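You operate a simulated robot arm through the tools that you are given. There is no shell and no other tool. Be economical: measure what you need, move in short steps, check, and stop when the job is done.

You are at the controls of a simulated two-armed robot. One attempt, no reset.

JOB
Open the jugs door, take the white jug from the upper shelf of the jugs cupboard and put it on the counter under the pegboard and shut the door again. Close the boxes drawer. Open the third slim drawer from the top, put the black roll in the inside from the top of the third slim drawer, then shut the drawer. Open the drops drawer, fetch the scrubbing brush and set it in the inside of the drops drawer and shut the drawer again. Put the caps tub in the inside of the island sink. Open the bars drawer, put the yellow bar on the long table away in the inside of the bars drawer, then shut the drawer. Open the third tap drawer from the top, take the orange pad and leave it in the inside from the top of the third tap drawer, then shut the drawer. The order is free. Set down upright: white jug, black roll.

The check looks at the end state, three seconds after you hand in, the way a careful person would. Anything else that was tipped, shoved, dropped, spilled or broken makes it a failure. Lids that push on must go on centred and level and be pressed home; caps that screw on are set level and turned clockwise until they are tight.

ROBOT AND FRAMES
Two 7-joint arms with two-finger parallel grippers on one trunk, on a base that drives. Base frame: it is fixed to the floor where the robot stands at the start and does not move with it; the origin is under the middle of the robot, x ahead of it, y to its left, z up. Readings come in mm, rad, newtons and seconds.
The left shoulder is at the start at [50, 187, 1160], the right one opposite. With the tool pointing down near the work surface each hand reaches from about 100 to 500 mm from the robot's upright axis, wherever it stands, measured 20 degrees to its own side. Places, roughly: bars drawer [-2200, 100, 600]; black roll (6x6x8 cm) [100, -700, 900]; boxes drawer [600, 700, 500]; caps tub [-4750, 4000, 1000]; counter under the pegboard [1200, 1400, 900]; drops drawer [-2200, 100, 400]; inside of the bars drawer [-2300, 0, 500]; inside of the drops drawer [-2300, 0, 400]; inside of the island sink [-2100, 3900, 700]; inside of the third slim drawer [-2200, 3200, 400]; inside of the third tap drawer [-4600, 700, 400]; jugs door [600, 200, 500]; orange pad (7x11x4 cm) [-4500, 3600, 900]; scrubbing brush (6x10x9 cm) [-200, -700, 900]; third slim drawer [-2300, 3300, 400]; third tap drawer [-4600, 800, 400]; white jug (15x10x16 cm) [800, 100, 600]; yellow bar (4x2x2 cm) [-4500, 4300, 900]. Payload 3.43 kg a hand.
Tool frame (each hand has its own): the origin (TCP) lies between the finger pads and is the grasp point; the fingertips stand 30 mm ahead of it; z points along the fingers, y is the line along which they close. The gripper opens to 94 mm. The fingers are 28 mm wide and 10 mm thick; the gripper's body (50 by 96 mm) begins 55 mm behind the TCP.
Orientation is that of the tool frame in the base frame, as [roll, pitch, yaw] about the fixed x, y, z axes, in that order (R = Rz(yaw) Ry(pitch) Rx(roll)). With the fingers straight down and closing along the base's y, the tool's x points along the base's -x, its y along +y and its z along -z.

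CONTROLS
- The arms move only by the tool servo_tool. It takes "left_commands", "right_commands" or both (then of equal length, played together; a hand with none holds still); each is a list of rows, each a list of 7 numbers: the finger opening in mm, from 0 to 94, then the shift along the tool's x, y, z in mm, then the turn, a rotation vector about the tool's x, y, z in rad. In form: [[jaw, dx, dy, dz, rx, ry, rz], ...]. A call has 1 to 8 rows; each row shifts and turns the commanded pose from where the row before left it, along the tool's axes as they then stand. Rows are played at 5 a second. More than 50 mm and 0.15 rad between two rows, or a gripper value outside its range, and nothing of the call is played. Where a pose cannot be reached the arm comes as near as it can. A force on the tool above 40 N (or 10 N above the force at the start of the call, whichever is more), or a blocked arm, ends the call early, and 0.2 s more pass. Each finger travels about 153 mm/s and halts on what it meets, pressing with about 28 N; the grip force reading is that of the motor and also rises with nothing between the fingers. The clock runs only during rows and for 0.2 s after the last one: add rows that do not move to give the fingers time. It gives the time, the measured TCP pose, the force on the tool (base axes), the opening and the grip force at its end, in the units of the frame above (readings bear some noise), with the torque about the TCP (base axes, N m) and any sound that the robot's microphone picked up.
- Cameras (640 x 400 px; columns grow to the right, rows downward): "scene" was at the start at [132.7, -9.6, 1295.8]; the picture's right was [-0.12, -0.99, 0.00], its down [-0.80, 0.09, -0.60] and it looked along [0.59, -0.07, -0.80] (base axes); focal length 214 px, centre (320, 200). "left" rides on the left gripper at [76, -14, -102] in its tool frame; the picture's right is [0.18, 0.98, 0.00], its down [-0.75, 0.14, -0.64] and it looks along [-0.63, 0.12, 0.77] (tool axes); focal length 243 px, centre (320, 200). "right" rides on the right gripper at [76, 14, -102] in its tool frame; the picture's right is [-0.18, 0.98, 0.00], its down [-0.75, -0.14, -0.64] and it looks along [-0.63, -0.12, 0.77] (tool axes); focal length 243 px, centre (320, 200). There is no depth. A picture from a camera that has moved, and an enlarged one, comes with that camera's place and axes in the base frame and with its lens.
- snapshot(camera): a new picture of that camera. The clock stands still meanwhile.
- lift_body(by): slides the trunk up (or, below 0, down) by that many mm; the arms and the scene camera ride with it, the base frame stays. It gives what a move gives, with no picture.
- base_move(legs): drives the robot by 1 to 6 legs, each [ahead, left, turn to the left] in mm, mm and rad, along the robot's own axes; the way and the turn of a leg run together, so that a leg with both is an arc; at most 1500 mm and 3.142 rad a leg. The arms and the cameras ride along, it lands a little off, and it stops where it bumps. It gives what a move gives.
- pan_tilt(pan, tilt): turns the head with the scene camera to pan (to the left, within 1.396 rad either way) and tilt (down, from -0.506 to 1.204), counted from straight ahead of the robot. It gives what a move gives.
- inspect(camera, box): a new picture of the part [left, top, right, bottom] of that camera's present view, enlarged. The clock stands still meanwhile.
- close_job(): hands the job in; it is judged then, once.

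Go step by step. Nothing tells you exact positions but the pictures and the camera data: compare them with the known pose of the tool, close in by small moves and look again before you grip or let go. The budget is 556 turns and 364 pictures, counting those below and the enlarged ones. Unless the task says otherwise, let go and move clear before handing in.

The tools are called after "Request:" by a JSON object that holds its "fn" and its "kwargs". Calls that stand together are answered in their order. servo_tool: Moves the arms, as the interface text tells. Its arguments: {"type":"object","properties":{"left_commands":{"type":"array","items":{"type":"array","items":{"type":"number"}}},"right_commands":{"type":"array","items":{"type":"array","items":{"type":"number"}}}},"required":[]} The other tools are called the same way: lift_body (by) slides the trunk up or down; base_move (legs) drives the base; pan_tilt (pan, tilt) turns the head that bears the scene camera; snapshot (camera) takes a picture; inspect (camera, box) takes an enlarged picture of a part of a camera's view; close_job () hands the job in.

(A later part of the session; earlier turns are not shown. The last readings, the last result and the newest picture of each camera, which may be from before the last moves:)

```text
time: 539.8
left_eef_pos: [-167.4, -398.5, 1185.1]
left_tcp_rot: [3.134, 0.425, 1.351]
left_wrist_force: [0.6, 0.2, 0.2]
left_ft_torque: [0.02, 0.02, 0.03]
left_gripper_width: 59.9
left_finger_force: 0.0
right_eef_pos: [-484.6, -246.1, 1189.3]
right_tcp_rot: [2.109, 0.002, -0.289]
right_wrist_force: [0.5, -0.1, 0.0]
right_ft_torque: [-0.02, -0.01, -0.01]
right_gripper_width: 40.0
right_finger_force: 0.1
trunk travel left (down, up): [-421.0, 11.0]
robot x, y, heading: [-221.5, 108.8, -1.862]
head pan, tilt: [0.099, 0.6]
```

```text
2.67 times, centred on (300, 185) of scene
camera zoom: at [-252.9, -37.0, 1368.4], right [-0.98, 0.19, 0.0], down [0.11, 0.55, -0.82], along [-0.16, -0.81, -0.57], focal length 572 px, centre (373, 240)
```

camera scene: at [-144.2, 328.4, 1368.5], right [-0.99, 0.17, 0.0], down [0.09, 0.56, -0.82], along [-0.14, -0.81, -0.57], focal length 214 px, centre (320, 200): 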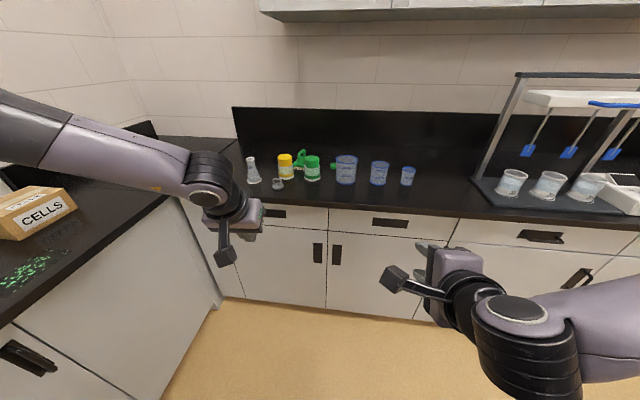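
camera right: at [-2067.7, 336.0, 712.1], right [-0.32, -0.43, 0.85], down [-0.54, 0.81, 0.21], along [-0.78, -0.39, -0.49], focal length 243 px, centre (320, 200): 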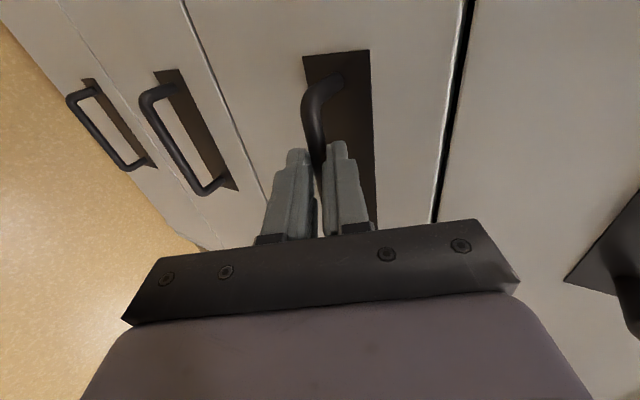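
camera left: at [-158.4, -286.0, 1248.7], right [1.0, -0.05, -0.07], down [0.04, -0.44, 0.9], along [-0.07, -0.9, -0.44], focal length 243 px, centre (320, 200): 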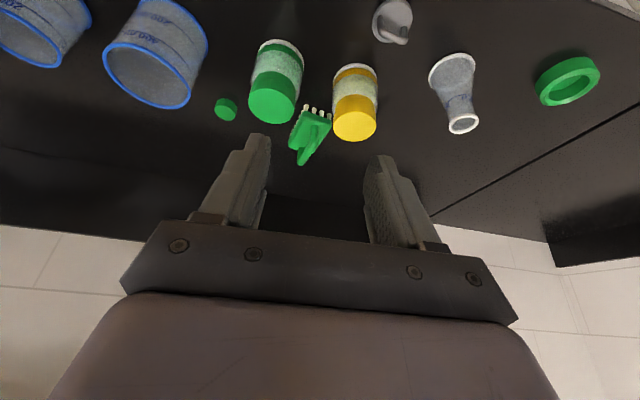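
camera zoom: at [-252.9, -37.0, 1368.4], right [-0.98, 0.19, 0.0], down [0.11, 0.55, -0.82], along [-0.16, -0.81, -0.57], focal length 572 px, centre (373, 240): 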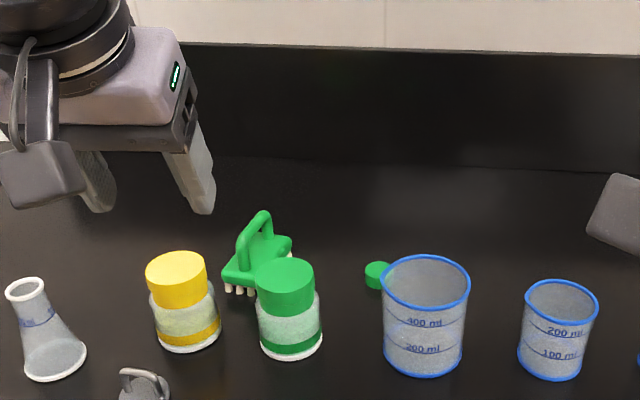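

The brush is a block with an arch handle, lying diagonally (~45°) behind the two jars. I yaw the left tool clockwise so the fingers close across the handle.

Request:
{"fn": "servo_tool", "kwargs": {"left_commands": [[60, 0, 0, 0, 0.06, 0, 0.133], [60, 0, 0, 0, 0.06, 0, 0.133], [60, 0, 0, 0, 0.06, 0, 0.133], [60, 0, 0, 0, 0.06, 0, 0.133], [60, 0, 0, 0, 0.06, 0, 0.133], [60, 0, 0, 0, 0, 0, 0]]}}

Request:
{"fn": "snapshot", "kwargs": {"camera": "left"}}

```text
time: 541.1
left_eef_pos: [-167.1, -397.8, 1187.4]
left_tcp_rot: [3.137, 0.422, 0.623]
left_wrist_force: [-0.4, 0.1, 0.3]
left_ft_torque: [-0.02, -0.03, -0.01]
left_gripper_width: 60.2
left_finger_force: 0.0
right_eef_pos: [-484.4, -245.0, 1191.1]
right_tcp_rot: [2.108, 0.002, -0.288]
right_wrist_force: [0.6, 0.6, -0.6]
right_ft_torque: [-0.04, 0.0, -0.02]
right_gripper_width: 39.9
right_finger_force: 0.0
trunk travel left (down, up): [-421.0, 11.0]
robot x, y, heading: [-218.5, 104.1, -1.866]
head pan, tilt: [0.099, 0.6]
```

```text
185 pictures are left
camera left: at [-86.2, -320.4, 1250.2], right [0.71, -0.7, -0.07], down [-0.26, -0.36, 0.9], along [-0.65, -0.62, -0.44], focal length 243 px, centre (320, 200)
```

left: 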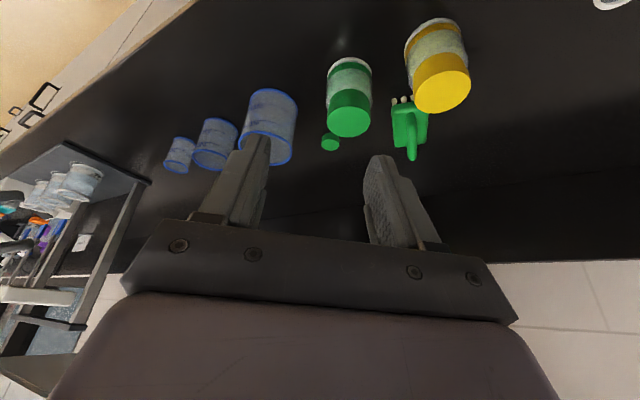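

Request:
{"fn": "base_move", "kwargs": {"legs": [[135, 0, 0]]}}

Request:
{"fn": "servo_tool", "kwargs": {"left_commands": [[60, -30.8, 26, 14, 0, 0, 0], [60, -30.8, 26, 14, 0, 0, 0], [60, -30.8, 26, 14, 0, 0, 0], [60, 0, 0, 0, 0, 0, 0]]}}

Request:
{"fn": "snapshot", "kwargs": {"camera": "left"}}

Request:
{"fn": "snapshot", "kwargs": {"camera": "scene"}}

```text
time: 542.5
left_eef_pos: [-206.6, -526.4, 1187.2]
left_tcp_rot: [3.137, 0.421, 0.623]
left_wrist_force: [1.0, 0.1, 0.7]
left_ft_torque: [0.05, -0.01, -0.02]
left_gripper_width: 60.3
left_finger_force: 0.1
right_eef_pos: [-521.8, -372.8, 1189.6]
right_tcp_rot: [2.11, 0.0, -0.288]
right_wrist_force: [-0.7, -0.7, -0.5]
right_ft_torque: [0.01, 0.04, 0.02]
right_gripper_width: 40.0
right_finger_force: 0.1
trunk travel left (down, up): [-421.0, 11.0]
robot x, y, heading: [-253.9, -22.4, -1.863]
head pan, tilt: [0.099, 0.6]
```

```text
time: 543.5
left_eef_pos: [-247.6, -608.6, 1184.5]
left_tcp_rot: [3.134, 0.422, 0.627]
left_wrist_force: [-1.2, -1.0, -0.5]
left_ft_torque: [0.0, -0.03, 0.0]
left_gripper_width: 59.8
left_finger_force: 0.1
left hand out of reach, approached as far as the arm can: row 2, 3
right_eef_pos: [-523.1, -373.2, 1189.6]
right_tcp_rot: [2.108, 0.002, -0.288]
right_wrist_force: [0.2, -0.3, -0.7]
right_ft_torque: [-0.02, -0.02, -0.04]
right_gripper_width: 39.7
right_finger_force: 0.1
trunk travel left (down, up): [-421.0, 11.0]
robot x, y, heading: [-254.6, -19.1, -1.866]
head pan, tilt: [0.099, 0.6]
```

```text
184 pictures are left
camera left: at [-166.4, -529.8, 1247.2], right [0.72, -0.7, -0.07], down [-0.26, -0.36, 0.9], along [-0.65, -0.62, -0.44], focal length 243 px, centre (320, 200)
```

left: 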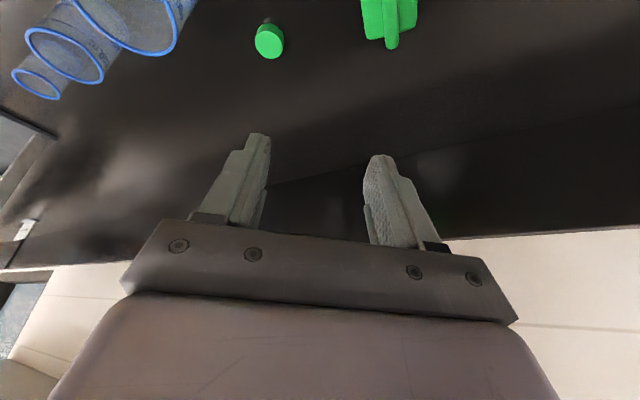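

```text
183 pictures are left
camera scene: at [-291.1, -163.8, 1368.5], right [-0.98, 0.19, 0.0], down [0.11, 0.55, -0.82], along [-0.16, -0.81, -0.57], focal length 214 px, centre (320, 200)
```

scene: 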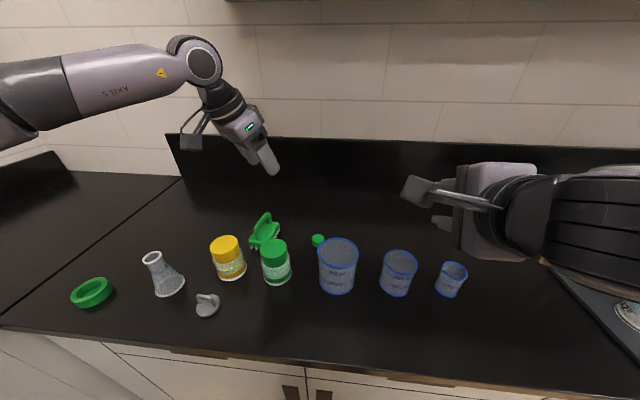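

Request:
{"fn": "servo_tool", "kwargs": {"left_commands": [[60, 11, 0, 24.6, 0, 0, 0], [60, 11, 0, 24.6, 0, 0, 0], [60, 11, 0, 24.6, 0, 0, 0], [60, 11, 0, 24.6, 0, 0, 0], [60, 11, 0, 24.6, 0, 0, 0], [60, -7.5, 27, 3.4, 0, 0, 0], [60, -7.5, 27, 3.4, 0, 0, 0], [60, 0, 0, 0, 0, 0, 0]]}}

Request:
{"fn": "snapshot", "kwargs": {"camera": "left"}}

Request:
{"fn": "inspect", "kwargs": {"camera": "scene", "box": [160, 110, 360, 310]}}

```text
time: 545.2
left_eef_pos: [-244.6, -615.1, 1049.2]
left_tcp_rot: [3.134, 0.422, 0.626]
left_wrist_force: [0.5, -0.3, 0.3]
left_ft_torque: [-0.04, 0.01, 0.01]
left_gripper_width: 59.9
left_finger_force: 0.1
left hand out of reach, approached as far as the arm can: row 6, 7
right_eef_pos: [-523.9, -371.8, 1190.1]
right_tcp_rot: [2.108, 0.001, -0.288]
right_wrist_force: [-0.3, -0.1, 0.6]
right_ft_torque: [0.02, 0.01, 0.0]
right_gripper_width: 40.1
right_finger_force: 0.1
trunk travel left (down, up): [-421.0, 11.0]
robot x, y, heading: [-258.5, -21.2, -1.868]
head pan, tilt: [0.099, 0.6]
```

```text
182 pictures are left
camera left: at [-163.6, -537.5, 1111.5], right [0.71, -0.7, -0.07], down [-0.26, -0.36, 0.9], along [-0.65, -0.62, -0.44], focal length 243 px, centre (320, 200)
```

left: 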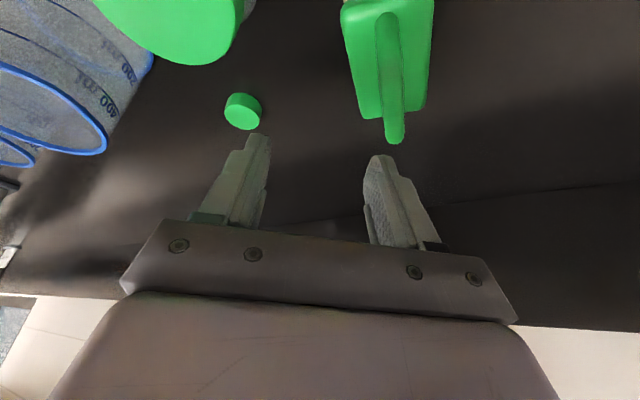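

```text
2.00 times, centred on (260, 210) of scene
camera zoom: at [-291.2, -163.6, 1368.5], right [-0.98, 0.19, 0.0], down [0.11, 0.55, -0.83], along [-0.16, -0.81, -0.56], focal length 429 px, centre (440, 180)
```

zoom: 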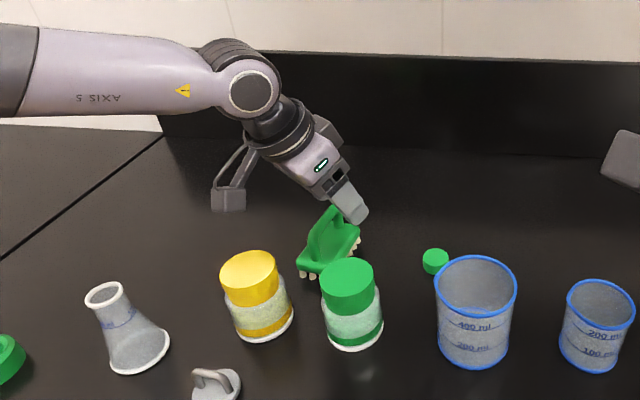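

Closer view: the handle runs only ~15° off straight ahead. I rotate the tool back accordingly.

Request:
{"fn": "servo_tool", "kwargs": {"left_commands": [[60, 0, 0, 0, -0.052, 0, -0.116], [60, 0, 0, 0, -0.052, 0, -0.116], [60, 0, 0, 0, -0.052, 0, -0.116], [60, 0, 0, 0, 0, 0, 0]]}}

Request:
{"fn": "snapshot", "kwargs": {"camera": "left"}}

```text
time: 546.2
left_eef_pos: [-244.0, -614.4, 1051.4]
left_tcp_rot: [3.135, 0.425, 1.006]
left_wrist_force: [-0.1, -0.1, 0.0]
left_ft_torque: [0.0, -0.02, 0.0]
left_gripper_width: 60.3
left_finger_force: 0.1
right_eef_pos: [-521.4, -372.7, 1190.2]
right_tcp_rot: [2.108, 0.001, -0.287]
right_wrist_force: [-0.3, 0.3, 0.2]
right_ft_torque: [-0.01, 0.01, -0.03]
right_gripper_width: 39.8
right_finger_force: 0.0
trunk travel left (down, up): [-421.0, 11.0]
robot x, y, heading: [-257.4, -22.8, -1.863]
head pan, tilt: [0.099, 0.6]
```

```text
180 pictures are left
camera left: at [-197.3, -512.7, 1113.3], right [0.92, -0.38, -0.07], down [-0.11, -0.43, 0.9], along [-0.37, -0.82, -0.44], focal length 243 px, centre (320, 200)
```

left: 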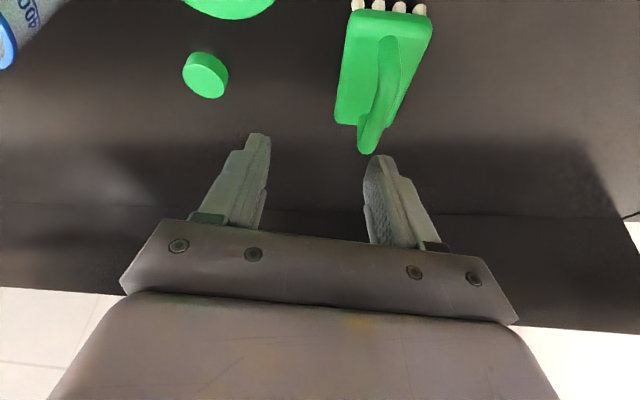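

Request:
{"fn": "servo_tool", "kwargs": {"left_commands": [[60, 0, 0, 0, -0.06, 0, -0.133], [60, 0, 0, 0, 0, 0, 0]]}}

Request:
{"fn": "base_move", "kwargs": {"legs": [[8, 34, 0]]}}

Request:
{"fn": "snapshot", "kwargs": {"camera": "left"}}

Request:
{"fn": "inspect", "kwargs": {"camera": "scene", "box": [160, 110, 360, 310]}}

```text
time: 546.9
left_eef_pos: [-238.9, -613.2, 1051.9]
left_tcp_rot: [3.138, 0.426, 1.149]
left_wrist_force: [-0.5, 1.1, -0.9]
left_ft_torque: [0.04, 0.04, 0.01]
left_gripper_width: 59.8
left_finger_force: 0.0
left hand out of reach, approached as far as the arm can: row 1
right_eef_pos: [-523.0, -372.3, 1189.0]
right_tcp_rot: [2.108, 0.001, -0.288]
right_wrist_force: [-0.7, -0.8, 0.0]
right_ft_torque: [0.0, 0.01, -0.04]
right_gripper_width: 39.9
right_finger_force: 0.0
trunk travel left (down, up): [-421.0, 11.0]
robot x, y, heading: [-262.0, -18.4, -1.864]
head pan, tilt: [0.099, 0.6]
```

```text
time: 547.9
left_eef_pos: [-207.7, -625.2, 1051.5]
left_tcp_rot: [3.139, 0.425, 1.147]
left_wrist_force: [-0.3, -0.2, -0.6]
left_ft_torque: [-0.01, 0.02, 0.0]
left_gripper_width: 60.0
left_finger_force: 0.1
right_eef_pos: [-490.4, -383.5, 1189.3]
right_tcp_rot: [2.108, 0.002, -0.291]
right_wrist_force: [0.8, -1.0, 0.6]
right_ft_torque: [0.01, -0.02, -0.02]
right_gripper_width: 40.1
right_finger_force: 0.0
trunk travel left (down, up): [-421.0, 11.0]
robot x, y, heading: [-223.7, -29.5, -1.871]
head pan, tilt: [0.099, 0.6]
```

```text
179 pictures are left
camera left: at [-175.5, -516.3, 1115.0], right [0.97, -0.25, -0.07], down [-0.05, -0.44, 0.9], along [-0.26, -0.86, -0.44], focal length 243 px, centre (320, 200)
```

left: 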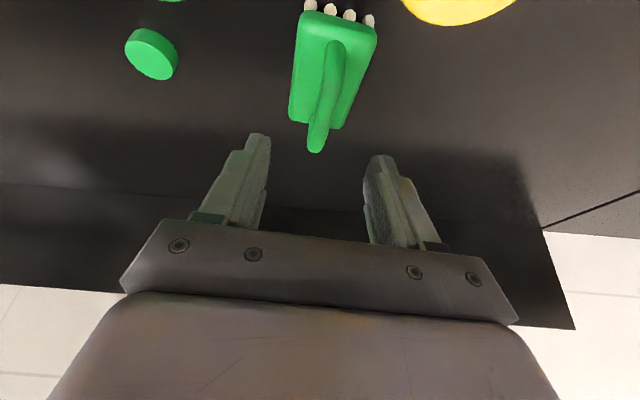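

```text
2.00 times, centred on (260, 210) of scene
camera zoom: at [-258.5, -175.1, 1368.5], right [-0.98, 0.2, 0.0], down [0.11, 0.55, -0.83], along [-0.16, -0.81, -0.56], focal length 429 px, centre (440, 180)
```

zoom: 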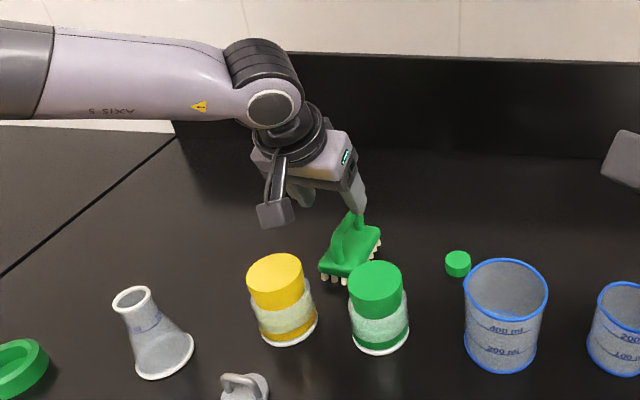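

Request:
{"fn": "base_move", "kwargs": {"legs": [[8, -4, 0]]}}

Request:
{"fn": "lift_body", "kwargs": {"by": -45}}

Request:
{"fn": "snapshot", "kwargs": {"camera": "left"}}

Request:
{"fn": "inspect", "kwargs": {"camera": "scene", "box": [180, 110, 340, 270]}}

```text
time: 548.6
left_eef_pos: [-207.7, -624.7, 1052.3]
left_tcp_rot: [3.14, 0.427, 1.15]
left_wrist_force: [0.6, -0.1, 0.1]
left_ft_torque: [-0.03, 0.0, 0.05]
left_gripper_width: 60.3
left_finger_force: 0.2
right_eef_pos: [-492.0, -383.7, 1189.7]
right_tcp_rot: [2.108, 0.0, -0.287]
right_wrist_force: [-0.9, 0.3, 0.8]
right_ft_torque: [0.01, 0.0, 0.0]
right_gripper_width: 39.9
right_finger_force: 0.1
trunk travel left (down, up): [-421.0, 11.0]
robot x, y, heading: [-228.6, -31.5, -1.869]
head pan, tilt: [0.099, 0.6]
```

```text
time: 549.5
left_eef_pos: [-207.3, -622.9, 1006.9]
left_tcp_rot: [3.138, 0.425, 1.153]
left_wrist_force: [0.3, 0.6, 0.0]
left_ft_torque: [-0.01, 0.0, -0.01]
left_gripper_width: 59.9
left_finger_force: 0.1
right_eef_pos: [-491.2, -382.3, 1145.9]
right_tcp_rot: [2.109, 0.001, -0.288]
right_wrist_force: [-1.0, -0.2, 0.4]
right_ft_torque: [-0.02, -0.01, 0.01]
right_gripper_width: 40.2
right_finger_force: 0.0
trunk travel left (down, up): [-376.0, 56.0]
robot x, y, heading: [-228.0, -29.6, -1.859]
head pan, tilt: [0.099, 0.6]
```

```text
177 pictures are left
camera left: at [-176.0, -515.1, 1070.1], right [0.97, -0.25, -0.07], down [-0.04, -0.44, 0.9], along [-0.25, -0.86, -0.44], focal length 243 px, centre (320, 200)
```

left: 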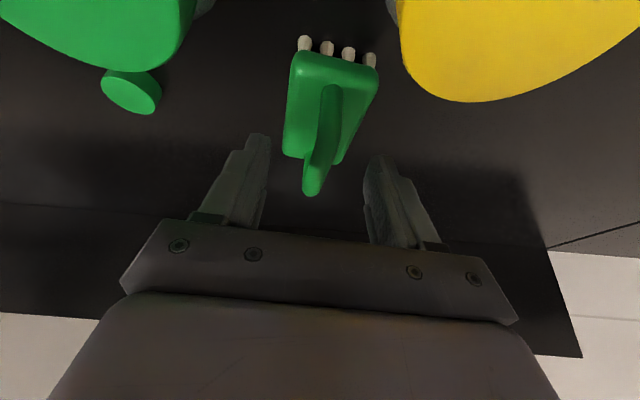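

```text
2.50 times, centred on (260, 190) of scene
camera zoom: at [-260.5, -174.2, 1323.5], right [-0.98, 0.19, 0.0], down [0.11, 0.55, -0.83], along [-0.16, -0.81, -0.56], focal length 536 px, centre (470, 225)
```

zoom: 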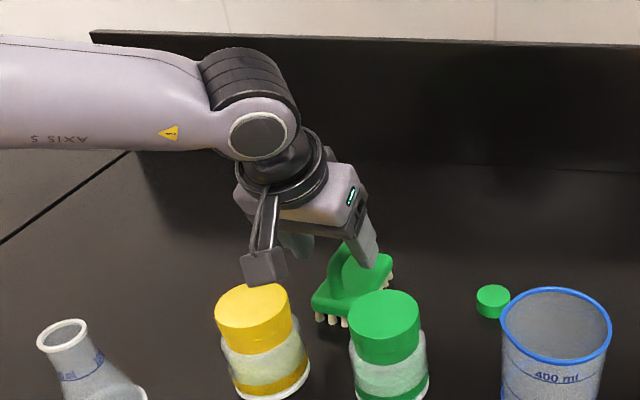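

Request:
{"fn": "servo_tool", "kwargs": {"left_commands": [[60, -8, -2.5, 3.7, 0, 0, 0], [60, 0, 0, 0, 0, 0, 0]]}}

Request:
{"fn": "lift_body", "kwargs": {"by": -24}}

Request:
{"fn": "snapshot", "kwargs": {"camera": "left"}}

Request:
{"fn": "inspect", "kwargs": {"camera": "scene", "box": [180, 110, 340, 270]}}

```text
time: 550.1
left_eef_pos: [-208.0, -623.5, 1005.6]
left_tcp_rot: [3.138, 0.424, 1.152]
left_wrist_force: [-0.7, 0.0, -0.1]
left_ft_torque: [-0.01, 0.05, -0.02]
left_gripper_width: 60.1
left_finger_force: 0.0
left hand out of reach, approached as far as the arm can: row 1
right_eef_pos: [-492.9, -382.6, 1145.8]
right_tcp_rot: [2.108, 0.002, -0.288]
right_wrist_force: [1.2, 1.0, -0.5]
right_ft_torque: [-0.04, -0.01, -0.03]
right_gripper_width: 39.8
right_finger_force: 0.0
trunk travel left (down, up): [-376.0, 56.0]
robot x, y, heading: [-228.5, -30.3, -1.864]
head pan, tilt: [0.099, 0.6]
```

```text
time: 550.8
left_eef_pos: [-207.8, -623.8, 983.7]
left_tcp_rot: [3.138, 0.427, 1.15]
left_wrist_force: [-0.3, 0.9, 0.7]
left_ft_torque: [0.01, -0.03, -0.01]
left_gripper_width: 59.8
left_finger_force: 0.2
right_eef_pos: [-491.2, -383.1, 1121.1]
right_tcp_rot: [2.107, 0.002, -0.288]
right_wrist_force: [-0.1, -0.2, -1.6]
right_ft_torque: [-0.02, 0.01, 0.03]
right_gripper_width: 39.8
right_finger_force: 0.0
trunk travel left (down, up): [-352.0, 80.0]
robot x, y, heading: [-228.6, -30.0, -1.863]
head pan, tilt: [0.099, 0.6]
```

```text
175 pictures are left
camera left: at [-176.0, -515.1, 1046.1], right [0.97, -0.25, -0.07], down [-0.05, -0.44, 0.9], along [-0.25, -0.86, -0.44], focal length 243 px, centre (320, 200)
```

left: 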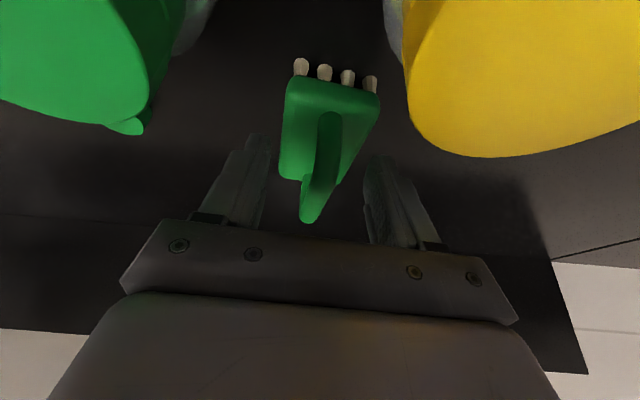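

```text
2.50 times, centred on (260, 190) of scene
camera zoom: at [-260.5, -174.2, 1299.5], right [-0.98, 0.19, 0.0], down [0.11, 0.55, -0.83], along [-0.16, -0.81, -0.56], focal length 536 px, centre (470, 225)
```

zoom: 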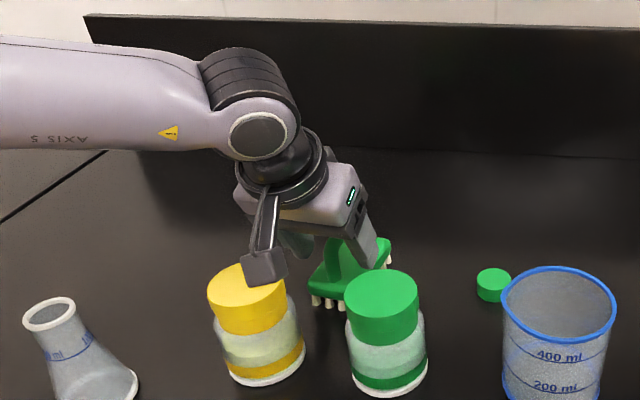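

The handle slopes up towards the back; better to grip the block itself. I open wider and make the tool more vertical so its camera clears the jars.

Request:
{"fn": "base_move", "kwargs": {"legs": [[25, -8, 0]]}}

Request:
{"fn": "servo_tool", "kwargs": {"left_commands": [[84, 0, 0, 0, 0, 0.1, 0], [84, 0, 0, 0, 0, 0.1, 0], [84, 0, 0, 0, 0, 0, 0]]}}

Request:
{"fn": "snapshot", "kwargs": {"camera": "left"}}

```text
time: 551.5
left_eef_pos: [-206.5, -623.6, 982.9]
left_tcp_rot: [3.138, 0.427, 1.151]
left_wrist_force: [0.4, 0.5, 0.0]
left_ft_torque: [0.01, -0.05, 0.02]
left_gripper_width: 59.8
left_finger_force: 0.0
right_eef_pos: [-490.9, -382.6, 1121.4]
right_tcp_rot: [2.11, 0.002, -0.287]
right_wrist_force: [-0.5, -0.8, -0.2]
right_ft_torque: [-0.02, 0.01, 0.0]
right_gripper_width: 40.3
right_finger_force: 0.0
trunk travel left (down, up): [-352.0, 80.0]
robot x, y, heading: [-227.1, -28.2, -1.865]
head pan, tilt: [0.099, 0.6]
stopped in leg 1: the robot was blocked; the commanded pose is now the measured one
```

```text
time: 552.3
left_eef_pos: [-184.9, -610.6, 988.4]
left_tcp_rot: [3.139, 0.225, 1.152]
left_wrist_force: [0.0, 0.4, -0.4]
left_ft_torque: [-0.01, -0.02, 0.0]
left_gripper_width: 84.1
left_finger_force: 0.0
left hand out of reach, approached as far as the arm can: row 1, 2
right_eef_pos: [-491.5, -383.6, 1121.3]
right_tcp_rot: [2.109, 0.001, -0.286]
right_wrist_force: [-0.2, -0.4, 0.4]
right_ft_torque: [0.0, -0.01, 0.03]
right_gripper_width: 40.1
right_finger_force: 0.0
trunk travel left (down, up): [-352.0, 80.0]
robot x, y, heading: [-226.3, -31.8, -1.861]
head pan, tilt: [0.099, 0.6]
```

```text
173 pictures are left
camera left: at [-160.3, -515.9, 1072.4], right [0.97, -0.23, -0.04], down [-0.11, -0.6, 0.79], along [-0.21, -0.77, -0.61], focal length 243 px, centre (320, 200)
```

left: 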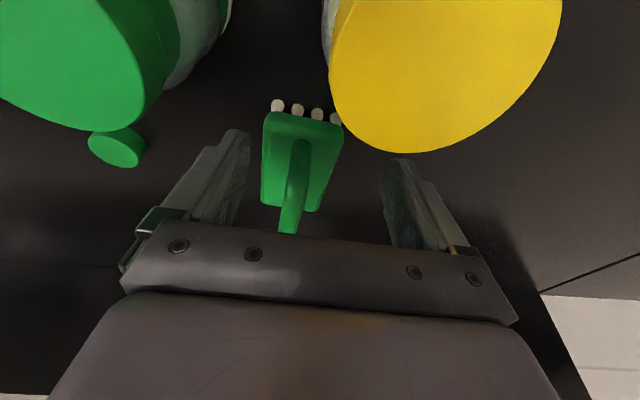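

Request:
{"fn": "base_move", "kwargs": {"legs": [[-4, -25, 0]]}}

Request:
{"fn": "snapshot", "kwargs": {"camera": "left"}}

Request:
{"fn": "inspect", "kwargs": {"camera": "scene", "box": [180, 110, 340, 270]}}

```text
time: 553.2
left_eef_pos: [-208.9, -599.9, 988.2]
left_tcp_rot: [3.136, 0.226, 1.153]
left_wrist_force: [-0.2, 0.1, 1.0]
left_ft_torque: [-0.01, -0.04, 0.0]
left_gripper_width: 84.2
left_finger_force: 0.0
right_eef_pos: [-515.0, -374.1, 1120.6]
right_tcp_rot: [2.107, 0.001, -0.286]
right_wrist_force: [0.1, 0.3, 0.3]
right_ft_torque: [0.02, 0.0, 0.02]
right_gripper_width: 39.9
right_finger_force: 0.1
trunk travel left (down, up): [-352.0, 80.0]
robot x, y, heading: [-251.7, -19.9, -1.861]
head pan, tilt: [0.099, 0.6]
```

```text
172 pictures are left
camera left: at [-183.9, -504.9, 1072.3], right [0.97, -0.23, -0.04], down [-0.11, -0.6, 0.8], along [-0.21, -0.77, -0.6], focal length 243 px, centre (320, 200)
```

left: 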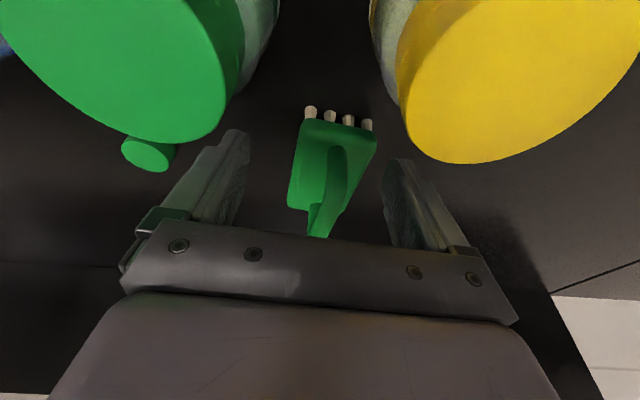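

```text
2.50 times, centred on (260, 190) of scene
camera zoom: at [-284.3, -163.2, 1299.5], right [-0.98, 0.19, 0.0], down [0.11, 0.55, -0.83], along [-0.16, -0.81, -0.56], focal length 536 px, centre (470, 225)
```

zoom: 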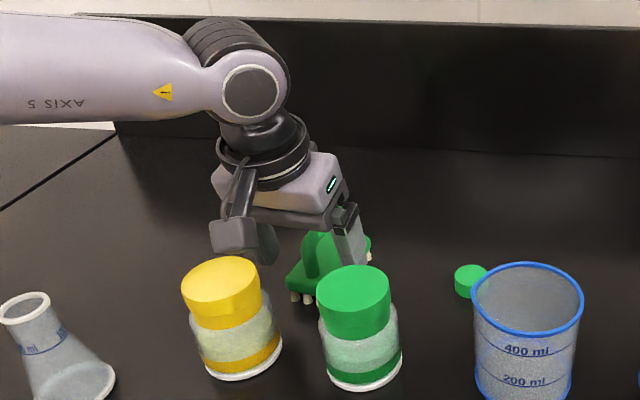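

Request:
{"fn": "lift_body", "kwargs": {"by": -36}}

Request:
{"fn": "snapshot", "kwargs": {"camera": "left"}}

Request:
{"fn": "inspect", "kwargs": {"camera": "scene", "box": [180, 110, 340, 270]}}

```text
time: 554.0
left_eef_pos: [-210.2, -600.0, 961.2]
left_tcp_rot: [3.136, 0.245, 1.152]
left_wrist_force: [3.1, 0.9, 37.8]
left_ft_torque: [-0.94, -1.35, 0.03]
left_gripper_width: 85.7
left_finger_force: 1.8
right_eef_pos: [-515.1, -370.5, 1086.3]
right_tcp_rot: [2.105, 0.0, -0.287]
right_wrist_force: [-0.1, -0.1, -0.3]
right_ft_torque: [0.0, 0.0, 0.0]
right_gripper_width: 40.2
right_finger_force: 0.0
trunk travel left (down, up): [-316.0, 116.0]
robot x, y, heading: [-251.4, -21.1, -1.86]
head pan, tilt: [0.099, 0.6]
```

```text
170 pictures are left
camera left: at [-184.0, -503.8, 1043.0], right [0.97, -0.23, -0.04], down [-0.11, -0.58, 0.81], along [-0.21, -0.78, -0.59], focal length 243 px, centre (320, 200)
```

left: 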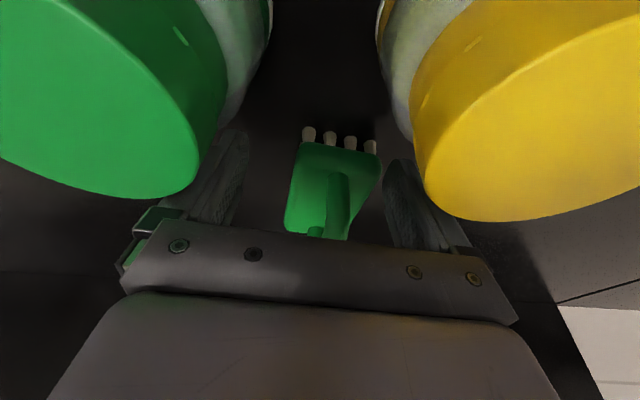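

```text
2.50 times, centred on (260, 190) of scene
camera zoom: at [-283.9, -159.9, 1264.6], right [-0.98, 0.19, 0.0], down [0.11, 0.55, -0.83], along [-0.16, -0.81, -0.56], focal length 536 px, centre (470, 225)
```

zoom: 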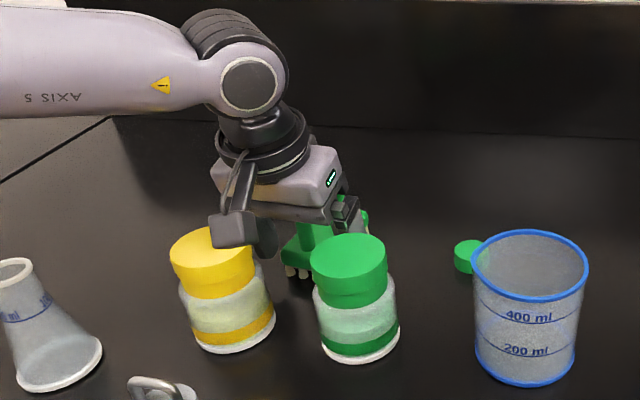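

The left fingertip landed on the block's edge. I raise, shift 9 mm left, and lower again.

Request:
{"fn": "lift_body", "kwargs": {"by": 18}}

Request:
{"fn": "servo_tool", "kwargs": {"left_commands": [[92, 0, 9, 0, 0, -0.015, 0], [92, 0, 0, 0, 0, 0, 0]]}}

Request:
{"fn": "snapshot", "kwargs": {"camera": "left"}}

```text
time: 554.6
left_eef_pos: [-209.2, -600.1, 968.6]
left_tcp_rot: [3.138, 0.224, 1.152]
left_wrist_force: [0.2, -0.1, -0.7]
left_ft_torque: [0.0, 0.05, 0.02]
left_gripper_width: 83.8
left_finger_force: 0.0
right_eef_pos: [-514.8, -371.5, 1103.2]
right_tcp_rot: [2.108, 0.001, -0.287]
right_wrist_force: [0.2, 0.2, -0.5]
right_ft_torque: [-0.01, 0.02, -0.01]
right_gripper_width: 39.7
right_finger_force: 0.0
trunk travel left (down, up): [-334.0, 98.0]
robot x, y, heading: [-252.4, -17.1, -1.855]
head pan, tilt: [0.099, 0.6]
```

```text
time: 555.2
left_eef_pos: [-200.7, -606.0, 968.6]
left_tcp_rot: [3.137, 0.243, 1.153]
left_wrist_force: [0.3, -0.5, 0.5]
left_ft_torque: [0.0, 0.03, -0.01]
left_gripper_width: 92.2
left_finger_force: 0.0
right_eef_pos: [-514.6, -371.4, 1102.6]
right_tcp_rot: [2.107, 0.001, -0.286]
right_wrist_force: [0.1, -1.0, 0.1]
right_ft_torque: [-0.01, -0.01, 0.01]
right_gripper_width: 40.1
right_finger_force: 0.0
trunk travel left (down, up): [-334.0, 98.0]
robot x, y, heading: [-248.0, -22.1, -1.86]
head pan, tilt: [0.099, 0.6]
```

```text
168 pictures are left
camera left: at [-173.9, -508.7, 1051.7], right [0.97, -0.23, -0.04], down [-0.11, -0.58, 0.8], along [-0.21, -0.78, -0.59], focal length 243 px, centre (320, 200)
```

left: 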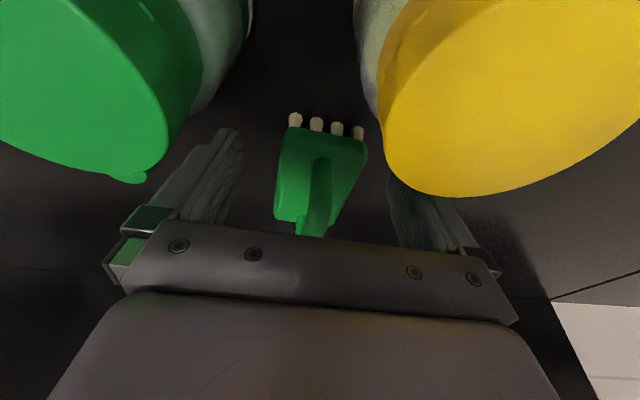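

Request:
{"fn": "lift_body", "kwargs": {"by": -18}}

Request:
{"fn": "snapshot", "kwargs": {"camera": "left"}}

```text
time: 555.9
left_eef_pos: [-200.7, -605.8, 952.2]
left_tcp_rot: [3.139, 0.244, 1.153]
left_wrist_force: [0.2, 0.4, 0.0]
left_ft_torque: [0.0, 0.01, -0.02]
left_gripper_width: 91.9
left_finger_force: 0.1
right_eef_pos: [-515.4, -373.1, 1084.9]
right_tcp_rot: [2.108, 0.002, -0.288]
right_wrist_force: [-0.7, -0.3, -0.1]
right_ft_torque: [-0.02, -0.03, 0.02]
right_gripper_width: 39.8
right_finger_force: 0.2
trunk travel left (down, up): [-316.0, 116.0]
robot x, y, heading: [-251.7, -19.7, -1.863]
head pan, tilt: [0.099, 0.6]
```

```text
167 pictures are left
camera left: at [-173.9, -508.7, 1034.0], right [0.97, -0.23, -0.04], down [-0.11, -0.58, 0.8], along [-0.21, -0.78, -0.59], focal length 243 px, centre (320, 200)
```

left: 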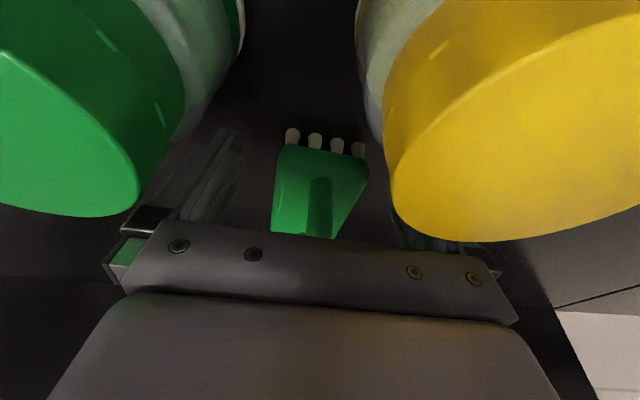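

Request:
{"fn": "servo_tool", "kwargs": {"left_commands": [[75, 0, 0, 0, 0, 0, 0], [62, 0, 0, 0, 0, 0, 0], [50, 0, 0, 0, 0, 0, 0], [30, 0, 0, 0, 0, 0, 0], [30, 0, 0, 0, 0, 0, 0]]}}

Request:
{"fn": "snapshot", "kwargs": {"camera": "left"}}

```text
time: 557.1
left_eef_pos: [-199.2, -605.2, 951.8]
left_tcp_rot: [3.138, 0.242, 1.152]
left_wrist_force: [1.0, 0.0, 0.7]
left_ft_torque: [0.03, 0.0, 0.06]
left_gripper_width: 58.9
left_finger_force: 27.9
right_eef_pos: [-514.8, -372.8, 1083.6]
right_tcp_rot: [2.108, 0.001, -0.286]
right_wrist_force: [-0.8, -0.1, 0.3]
right_ft_torque: [0.02, 0.02, 0.01]
right_gripper_width: 40.1
right_finger_force: 0.1
trunk travel left (down, up): [-316.0, 116.0]
robot x, y, heading: [-250.1, -22.9, -1.865]
head pan, tilt: [0.099, 0.6]
```

```text
166 pictures are left
camera left: at [-173.9, -508.8, 1034.0], right [0.97, -0.23, -0.04], down [-0.11, -0.58, 0.8], along [-0.21, -0.78, -0.59], focal length 243 px, centre (320, 200)
```

left: 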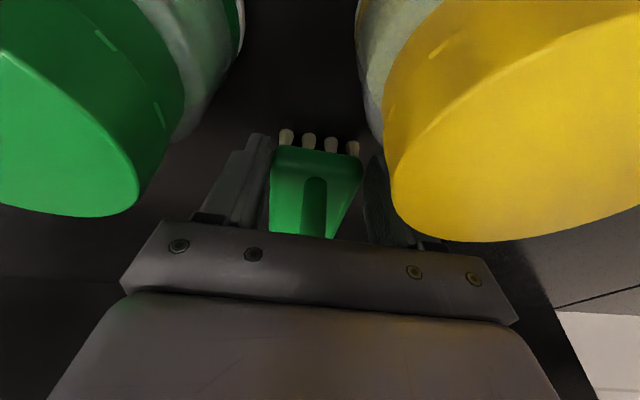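

Gripped the block (59 mm). Lift.

Request:
{"fn": "lift_body", "kwargs": {"by": 110}}

Request:
{"fn": "snapshot", "kwargs": {"camera": "left"}}

Request:
{"fn": "snapshot", "kwargs": {"camera": "scene"}}

```text
time: 558.5
left_eef_pos: [-199.9, -605.1, 1060.7]
left_tcp_rot: [3.137, 0.239, 1.153]
left_wrist_force: [-0.2, -0.1, -0.5]
left_ft_torque: [0.02, -0.01, -0.01]
left_gripper_width: 59.0
left_finger_force: 28.0
right_eef_pos: [-515.8, -372.9, 1195.4]
right_tcp_rot: [2.108, 0.003, -0.287]
right_wrist_force: [-0.3, -0.4, 0.2]
right_ft_torque: [-0.01, 0.03, -0.01]
right_gripper_width: 40.0
right_finger_force: 0.0
trunk travel left (down, up): [-426.0, 6.0]
robot x, y, heading: [-248.7, -22.5, -1.863]
head pan, tilt: [0.099, 0.6]
```

```text
165 pictures are left
camera left: at [-173.9, -509.0, 1143.7], right [0.97, -0.23, -0.04], down [-0.11, -0.58, 0.8], along [-0.21, -0.78, -0.59], focal length 243 px, centre (320, 200)
```

left: 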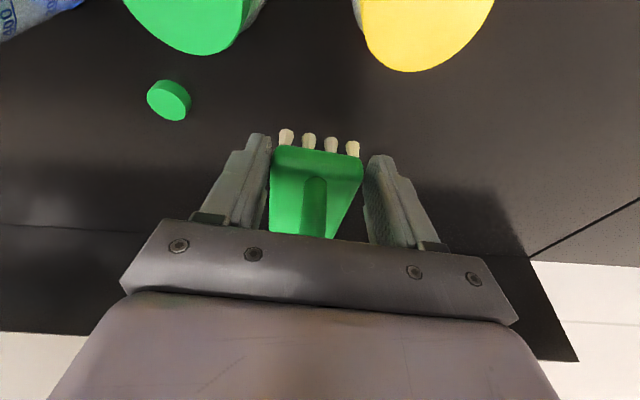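

```text
164 pictures are left
camera scene: at [-283.9, -163.7, 1373.4], right [-0.98, 0.19, 0.0], down [0.11, 0.55, -0.82], along [-0.16, -0.81, -0.57], focal length 214 px, centre (320, 200)
```

scene: 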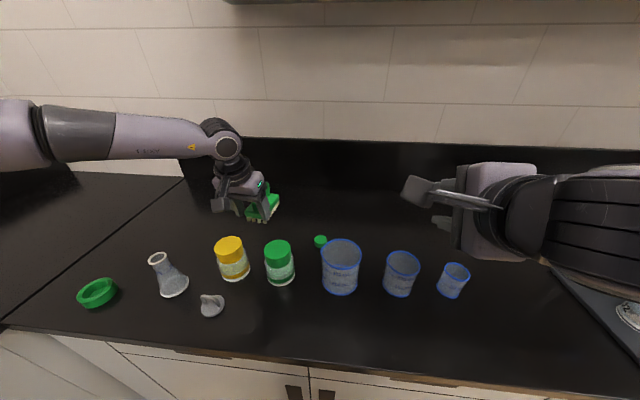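

Brush secured. I back off, retract the left arm, and move to the drops drawer.

Request:
{"fn": "base_move", "kwargs": {"legs": [[-520, 0, 0]]}}

Request:
{"fn": "servo_tool", "kwargs": {"left_commands": [[30, 38.8, 0, -9.5, 0, 0, 0], [30, 38.8, 0, -9.5, 0, 0, 0], [30, 38.8, 0, -9.5, 0, 0, 0], [30, 38.8, 0, -9.5, 0, 0, 0], [30, 38.8, 0, -9.5, 0, 0, 0], [30, 0, 0, 0, 0, 0, 0]]}}

Request:
{"fn": "base_move", "kwargs": {"legs": [[0, -900, 0], [0, -860, 0]]}}

Request:
{"fn": "lift_body", "kwargs": {"by": -400}}

Request:
{"fn": "servo_tool", "kwargs": {"right_commands": [[40, 0, -36.8, 22, 0, 0, 0], [40, 0, -36.8, 22, 0, 0, 0], [40, 0, -36.8, 22, 0, 0, 0], [40, 0, -36.8, 22, 0, 0, 0], [40, 0, -36.8, 22, 0, 0, 0], [40, 0, -36.8, 22, 0, 0, 0], [40, 0, -36.8, 22, 0, 0, 0], [40, 0, 0, 0, 0, 0, 0]]}}

Request:
{"fn": "pan_tilt", "kwargs": {"pan": -0.2, "tilt": 0.7}}

Request:
{"fn": "snapshot", "kwargs": {"camera": "scene"}}

```text
time: 561.6
left_eef_pos: [-46.5, -94.7, 1063.2]
left_tcp_rot: [3.139, 0.242, 1.15]
left_wrist_force: [-0.7, 0.0, -0.6]
left_ft_torque: [0.01, -0.04, 0.0]
left_gripper_width: 59.0
left_finger_force: 27.5
right_eef_pos: [-361.3, 138.0, 1195.6]
right_tcp_rot: [2.109, 0.002, -0.289]
right_wrist_force: [0.9, 0.6, -1.3]
right_ft_torque: [-0.01, 0.0, 0.01]
right_gripper_width: 39.8
right_finger_force: 0.2
trunk travel left (down, up): [-426.0, 6.0]
robot x, y, heading: [-100.0, 491.1, -1.865]
head pan, tilt: [0.099, 0.6]
```

```text
time: 563.0
left_eef_pos: [33.7, 86.5, 1060.2]
left_tcp_rot: [3.139, 0.241, 1.153]
left_wrist_force: [-0.9, -0.2, -0.6]
left_ft_torque: [0.02, 0.01, 0.0]
left_gripper_width: 59.1
left_finger_force: 28.7
right_eef_pos: [-362.4, 138.6, 1194.8]
right_tcp_rot: [2.107, 0.001, -0.29]
right_wrist_force: [-0.6, -0.3, -0.3]
right_ft_torque: [-0.02, 0.0, 0.01]
right_gripper_width: 40.0
right_finger_force: 0.0
trunk travel left (down, up): [-426.0, 6.0]
robot x, y, heading: [-96.5, 491.7, -1.869]
head pan, tilt: [0.099, 0.6]
```

```text
time: 578.7
left_eef_pos: [-1650.4, 631.9, 1059.7]
left_tcp_rot: [3.137, 0.243, 1.111]
left_wrist_force: [-0.9, 0.8, -0.1]
left_ft_torque: [0.02, 0.0, -0.02]
left_gripper_width: 59.4
left_finger_force: 28.2
right_eef_pos: [-2045.1, 698.7, 1194.7]
right_tcp_rot: [2.108, 0.002, -0.329]
right_wrist_force: [-0.9, -0.1, -0.3]
right_ft_torque: [-0.01, -0.01, -0.02]
right_gripper_width: 40.2
right_finger_force: 0.1
trunk travel left (down, up): [-426.0, 6.0]
robot x, y, heading: [-1766.6, 1042.6, -1.905]
head pan, tilt: [0.099, 0.6]
```

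```text
time: 582.6
left_eef_pos: [-1650.5, 632.9, 659.6]
left_tcp_rot: [3.139, 0.243, 1.114]
left_wrist_force: [-0.7, 0.2, -1.6]
left_ft_torque: [0.04, -0.02, -0.02]
left_gripper_width: 59.3
left_finger_force: 28.3
right_eef_pos: [-2044.9, 698.9, 795.9]
right_tcp_rot: [2.109, 0.003, -0.328]
right_wrist_force: [0.1, -0.6, 0.0]
right_ft_torque: [0.01, 0.02, -0.03]
right_gripper_width: 40.0
right_finger_force: 0.1
trunk travel left (down, up): [-26.0, 406.0]
robot x, y, heading: [-1765.1, 1039.4, -1.903]
head pan, tilt: [0.099, 0.6]
```

```text
time: 584.4
left_eef_pos: [-1650.6, 632.2, 660.9]
left_tcp_rot: [3.139, 0.242, 1.111]
left_wrist_force: [0.0, -0.2, -0.7]
left_ft_torque: [0.02, 0.01, -0.01]
left_gripper_width: 59.1
left_finger_force: 27.8
right_eef_pos: [-2015.3, 689.4, 510.5]
right_tcp_rot: [2.112, 0.004, -0.332]
right_wrist_force: [0.7, -0.2, 0.1]
right_ft_torque: [-0.02, -0.02, 0.01]
right_gripper_width: 40.1
right_finger_force: 0.1
right hand out of reach, approached as far as the arm can: row 6, 7
trunk travel left (down, up): [-26.0, 406.0]
robot x, y, heading: [-1768.8, 1042.2, -1.905]
head pan, tilt: [0.099, 0.6]
```

```text
time: 585.2
left_eef_pos: [-1649.4, 632.9, 661.0]
left_tcp_rot: [3.139, 0.242, 1.112]
left_wrist_force: [0.0, -0.7, 0.3]
left_ft_torque: [-0.01, 0.02, -0.01]
left_gripper_width: 59.1
left_finger_force: 28.4
right_eef_pos: [-2015.6, 690.1, 511.0]
right_tcp_rot: [2.112, 0.004, -0.332]
right_wrist_force: [0.2, -0.4, -0.2]
right_ft_torque: [-0.03, -0.03, 0.01]
right_gripper_width: 39.8
right_finger_force: 0.1
trunk travel left (down, up): [-26.0, 406.0]
robot x, y, heading: [-1766.6, 1038.4, -1.907]
head pan, tilt: [-0.201, 0.7]
```

```text
163 pictures are left
camera scene: at [-1828.0, 911.0, 964.9], right [-0.86, 0.51, 0.0], down [0.33, 0.55, -0.77], along [-0.39, -0.66, -0.64], focal length 214 px, centre (320, 200)
```

scene: 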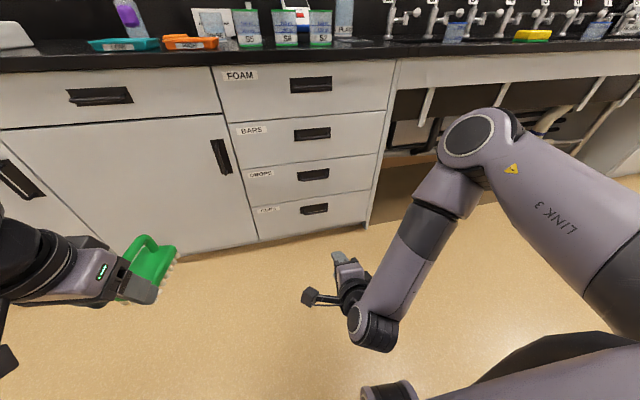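

Request:
{"fn": "lift_body", "kwargs": {"by": -24}}

Request:
{"fn": "servo_tool", "kwargs": {"right_commands": [[40, -30, 0, 0, 0, 0, 0], [40, -10, -17, 10, 0, 0, 0], [40, 0, 0, 0, 0, 0, 0]]}}

Request:
{"fn": "base_move", "kwargs": {"legs": [[0, 0, 0.048], [300, 0, 0]]}}

Request:
{"fn": "snapshot", "kwargs": {"camera": "right"}}

Request:
{"fn": "snapshot", "kwargs": {"camera": "scene"}}

```text
time: 585.9
left_eef_pos: [-1650.8, 632.0, 635.9]
left_tcp_rot: [3.138, 0.241, 1.111]
left_wrist_force: [-0.1, -0.4, 0.1]
left_ft_torque: [0.05, -0.02, -0.03]
left_gripper_width: 59.0
left_finger_force: 27.9
right_eef_pos: [-2016.0, 689.7, 487.9]
right_tcp_rot: [2.112, 0.003, -0.334]
right_wrist_force: [0.0, 0.4, 1.1]
right_ft_torque: [0.01, 0.03, 0.01]
right_gripper_width: 40.0
right_finger_force: 0.0
trunk travel left (down, up): [-2.0, 430.0]
robot x, y, heading: [-1765.1, 1038.3, -1.905]
head pan, tilt: [-0.201, 0.7]
```

```text
time: 586.7
left_eef_pos: [-1651.5, 632.3, 635.3]
left_tcp_rot: [3.139, 0.242, 1.114]
left_wrist_force: [-0.7, 0.0, -0.2]
left_ft_torque: [0.06, -0.03, 0.01]
left_gripper_width: 59.0
left_finger_force: 28.5
right_eef_pos: [-2019.9, 687.6, 491.2]
right_tcp_rot: [2.115, 0.007, -0.336]
right_wrist_force: [-0.3, 0.1, 0.7]
right_ft_torque: [0.04, 0.02, -0.01]
right_gripper_width: 40.1
right_finger_force: 0.1
right hand out of reach, approached as far as the arm can: row 1, 2
trunk travel left (down, up): [-2.0, 430.0]
robot x, y, heading: [-1765.8, 1042.5, -1.904]
head pan, tilt: [-0.201, 0.7]
```

```text
time: 589.1
left_eef_pos: [-1721.0, 349.6, 636.1]
left_tcp_rot: [3.138, 0.244, 1.151]
left_wrist_force: [-0.3, -0.3, -0.3]
left_ft_torque: [0.06, 0.01, -0.01]
left_gripper_width: 59.0
left_finger_force: 27.7
right_eef_pos: [-2090.7, 389.7, 490.9]
right_tcp_rot: [2.116, 0.007, -0.299]
right_wrist_force: [0.7, -0.5, 0.4]
right_ft_torque: [0.02, -0.03, -0.04]
right_gripper_width: 40.2
right_finger_force: 0.1
trunk travel left (down, up): [-2.0, 430.0]
robot x, y, heading: [-1852.0, 753.1, -1.863]
head pan, tilt: [-0.201, 0.7]
```

```text
162 pictures are left
camera right: at [-1995.0, 445.3, 554.0], right [-0.32, -0.43, 0.84], down [-0.54, 0.82, 0.22], along [-0.78, -0.38, -0.49], focal length 243 px, centre (320, 200)
```

right: 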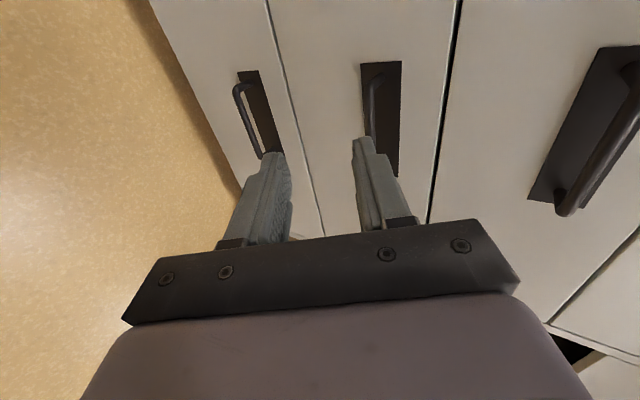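

```text
161 pictures are left
camera scene: at [-1908.4, 621.0, 940.9], right [-0.88, 0.47, 0.0], down [0.31, 0.57, -0.76], along [-0.36, -0.67, -0.64], focal length 214 px, centre (320, 200)
```

scene: 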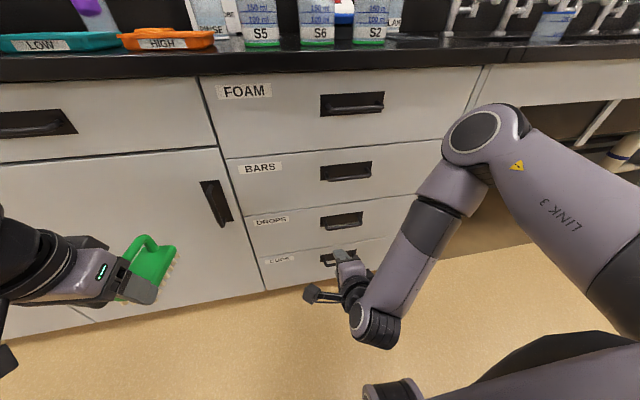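

Request:
{"fn": "servo_tool", "kwargs": {"right_commands": [[40, 0, 0, 0, -0.09, 0, 0], [40, 0, -20, 10, 0, 0, 0], [40, 0, -10, 5, 0, 0, 0], [40, 0, 0, 0, 0, 0, 0]]}}

```text
time: 590.1
left_eef_pos: [-1720.7, 349.7, 635.6]
left_tcp_rot: [3.137, 0.24, 1.153]
left_wrist_force: [0.6, 0.3, -1.2]
left_ft_torque: [0.07, -0.01, -0.01]
left_gripper_width: 59.2
left_finger_force: 27.8
right_eef_pos: [-2065.5, 384.1, 475.4]
right_tcp_rot: [2.026, 0.008, -0.301]
right_wrist_force: [-0.5, -0.4, 0.5]
right_ft_torque: [-0.03, 0.03, 0.0]
right_gripper_width: 40.0
right_finger_force: 0.0
right hand out of reach, approached as far as the arm can: row 1, 2, 3
trunk travel left (down, up): [-2.0, 430.0]
robot x, y, heading: [-1851.8, 755.3, -1.864]
head pan, tilt: [-0.201, 0.7]
```

Request:
{"fn": "base_move", "kwargs": {"legs": [[0, -52, 0], [100, 0, 0]]}}

Request:
{"fn": "snapshot", "kwargs": {"camera": "right"}}

Request:
{"fn": "inspect", "kwargs": {"camera": "scene", "box": [220, 170, 420, 295]}}

```text
time: 592.0
left_eef_pos: [-1800.0, 269.4, 635.6]
left_tcp_rot: [3.137, 0.242, 1.149]
left_wrist_force: [0.3, 0.5, -0.8]
left_ft_torque: [0.03, 0.02, 0.01]
left_gripper_width: 59.2
left_finger_force: 28.1
right_eef_pos: [-2145.5, 304.4, 475.1]
right_tcp_rot: [2.026, 0.01, -0.304]
right_wrist_force: [0.0, -0.6, 0.1]
right_ft_torque: [-0.01, 0.02, -0.02]
right_gripper_width: 40.0
right_finger_force: 0.0
trunk travel left (down, up): [-2.0, 430.0]
robot x, y, heading: [-1933.4, 671.7, -1.863]
head pan, tilt: [-0.201, 0.7]
```

```text
160 pictures are left
camera right: at [-2046.5, 362.4, 531.1], right [-0.3, -0.36, 0.88], down [-0.53, 0.83, 0.16], along [-0.8, -0.42, -0.44], focal length 243 px, centre (320, 200)
```

right: 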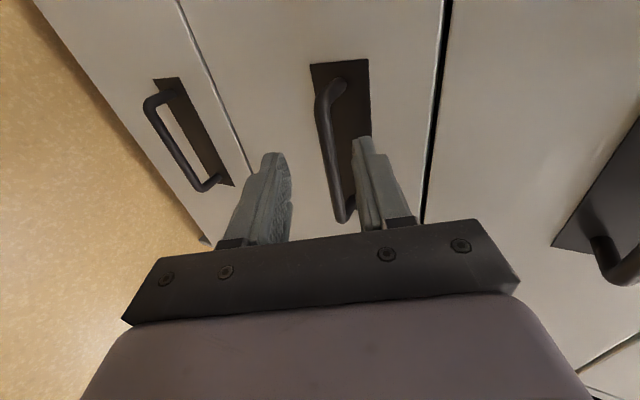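

```text
3.20 times, centred on (320, 232) of scene
camera zoom: at [-1987.8, 540.3, 940.9], right [-0.88, 0.48, 0.0], down [0.31, 0.57, -0.77], along [-0.36, -0.67, -0.64], focal length 686 px, centre (320, 96)
```

zoom: 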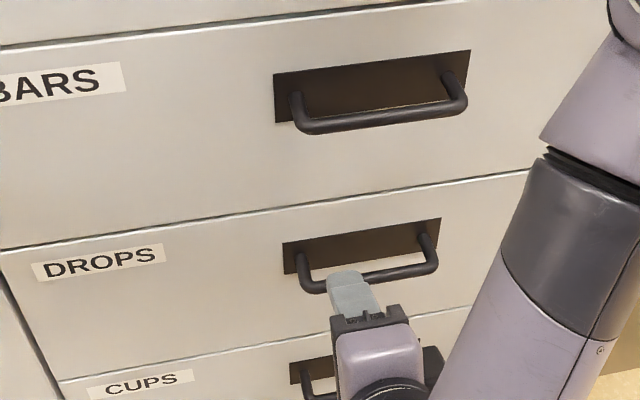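

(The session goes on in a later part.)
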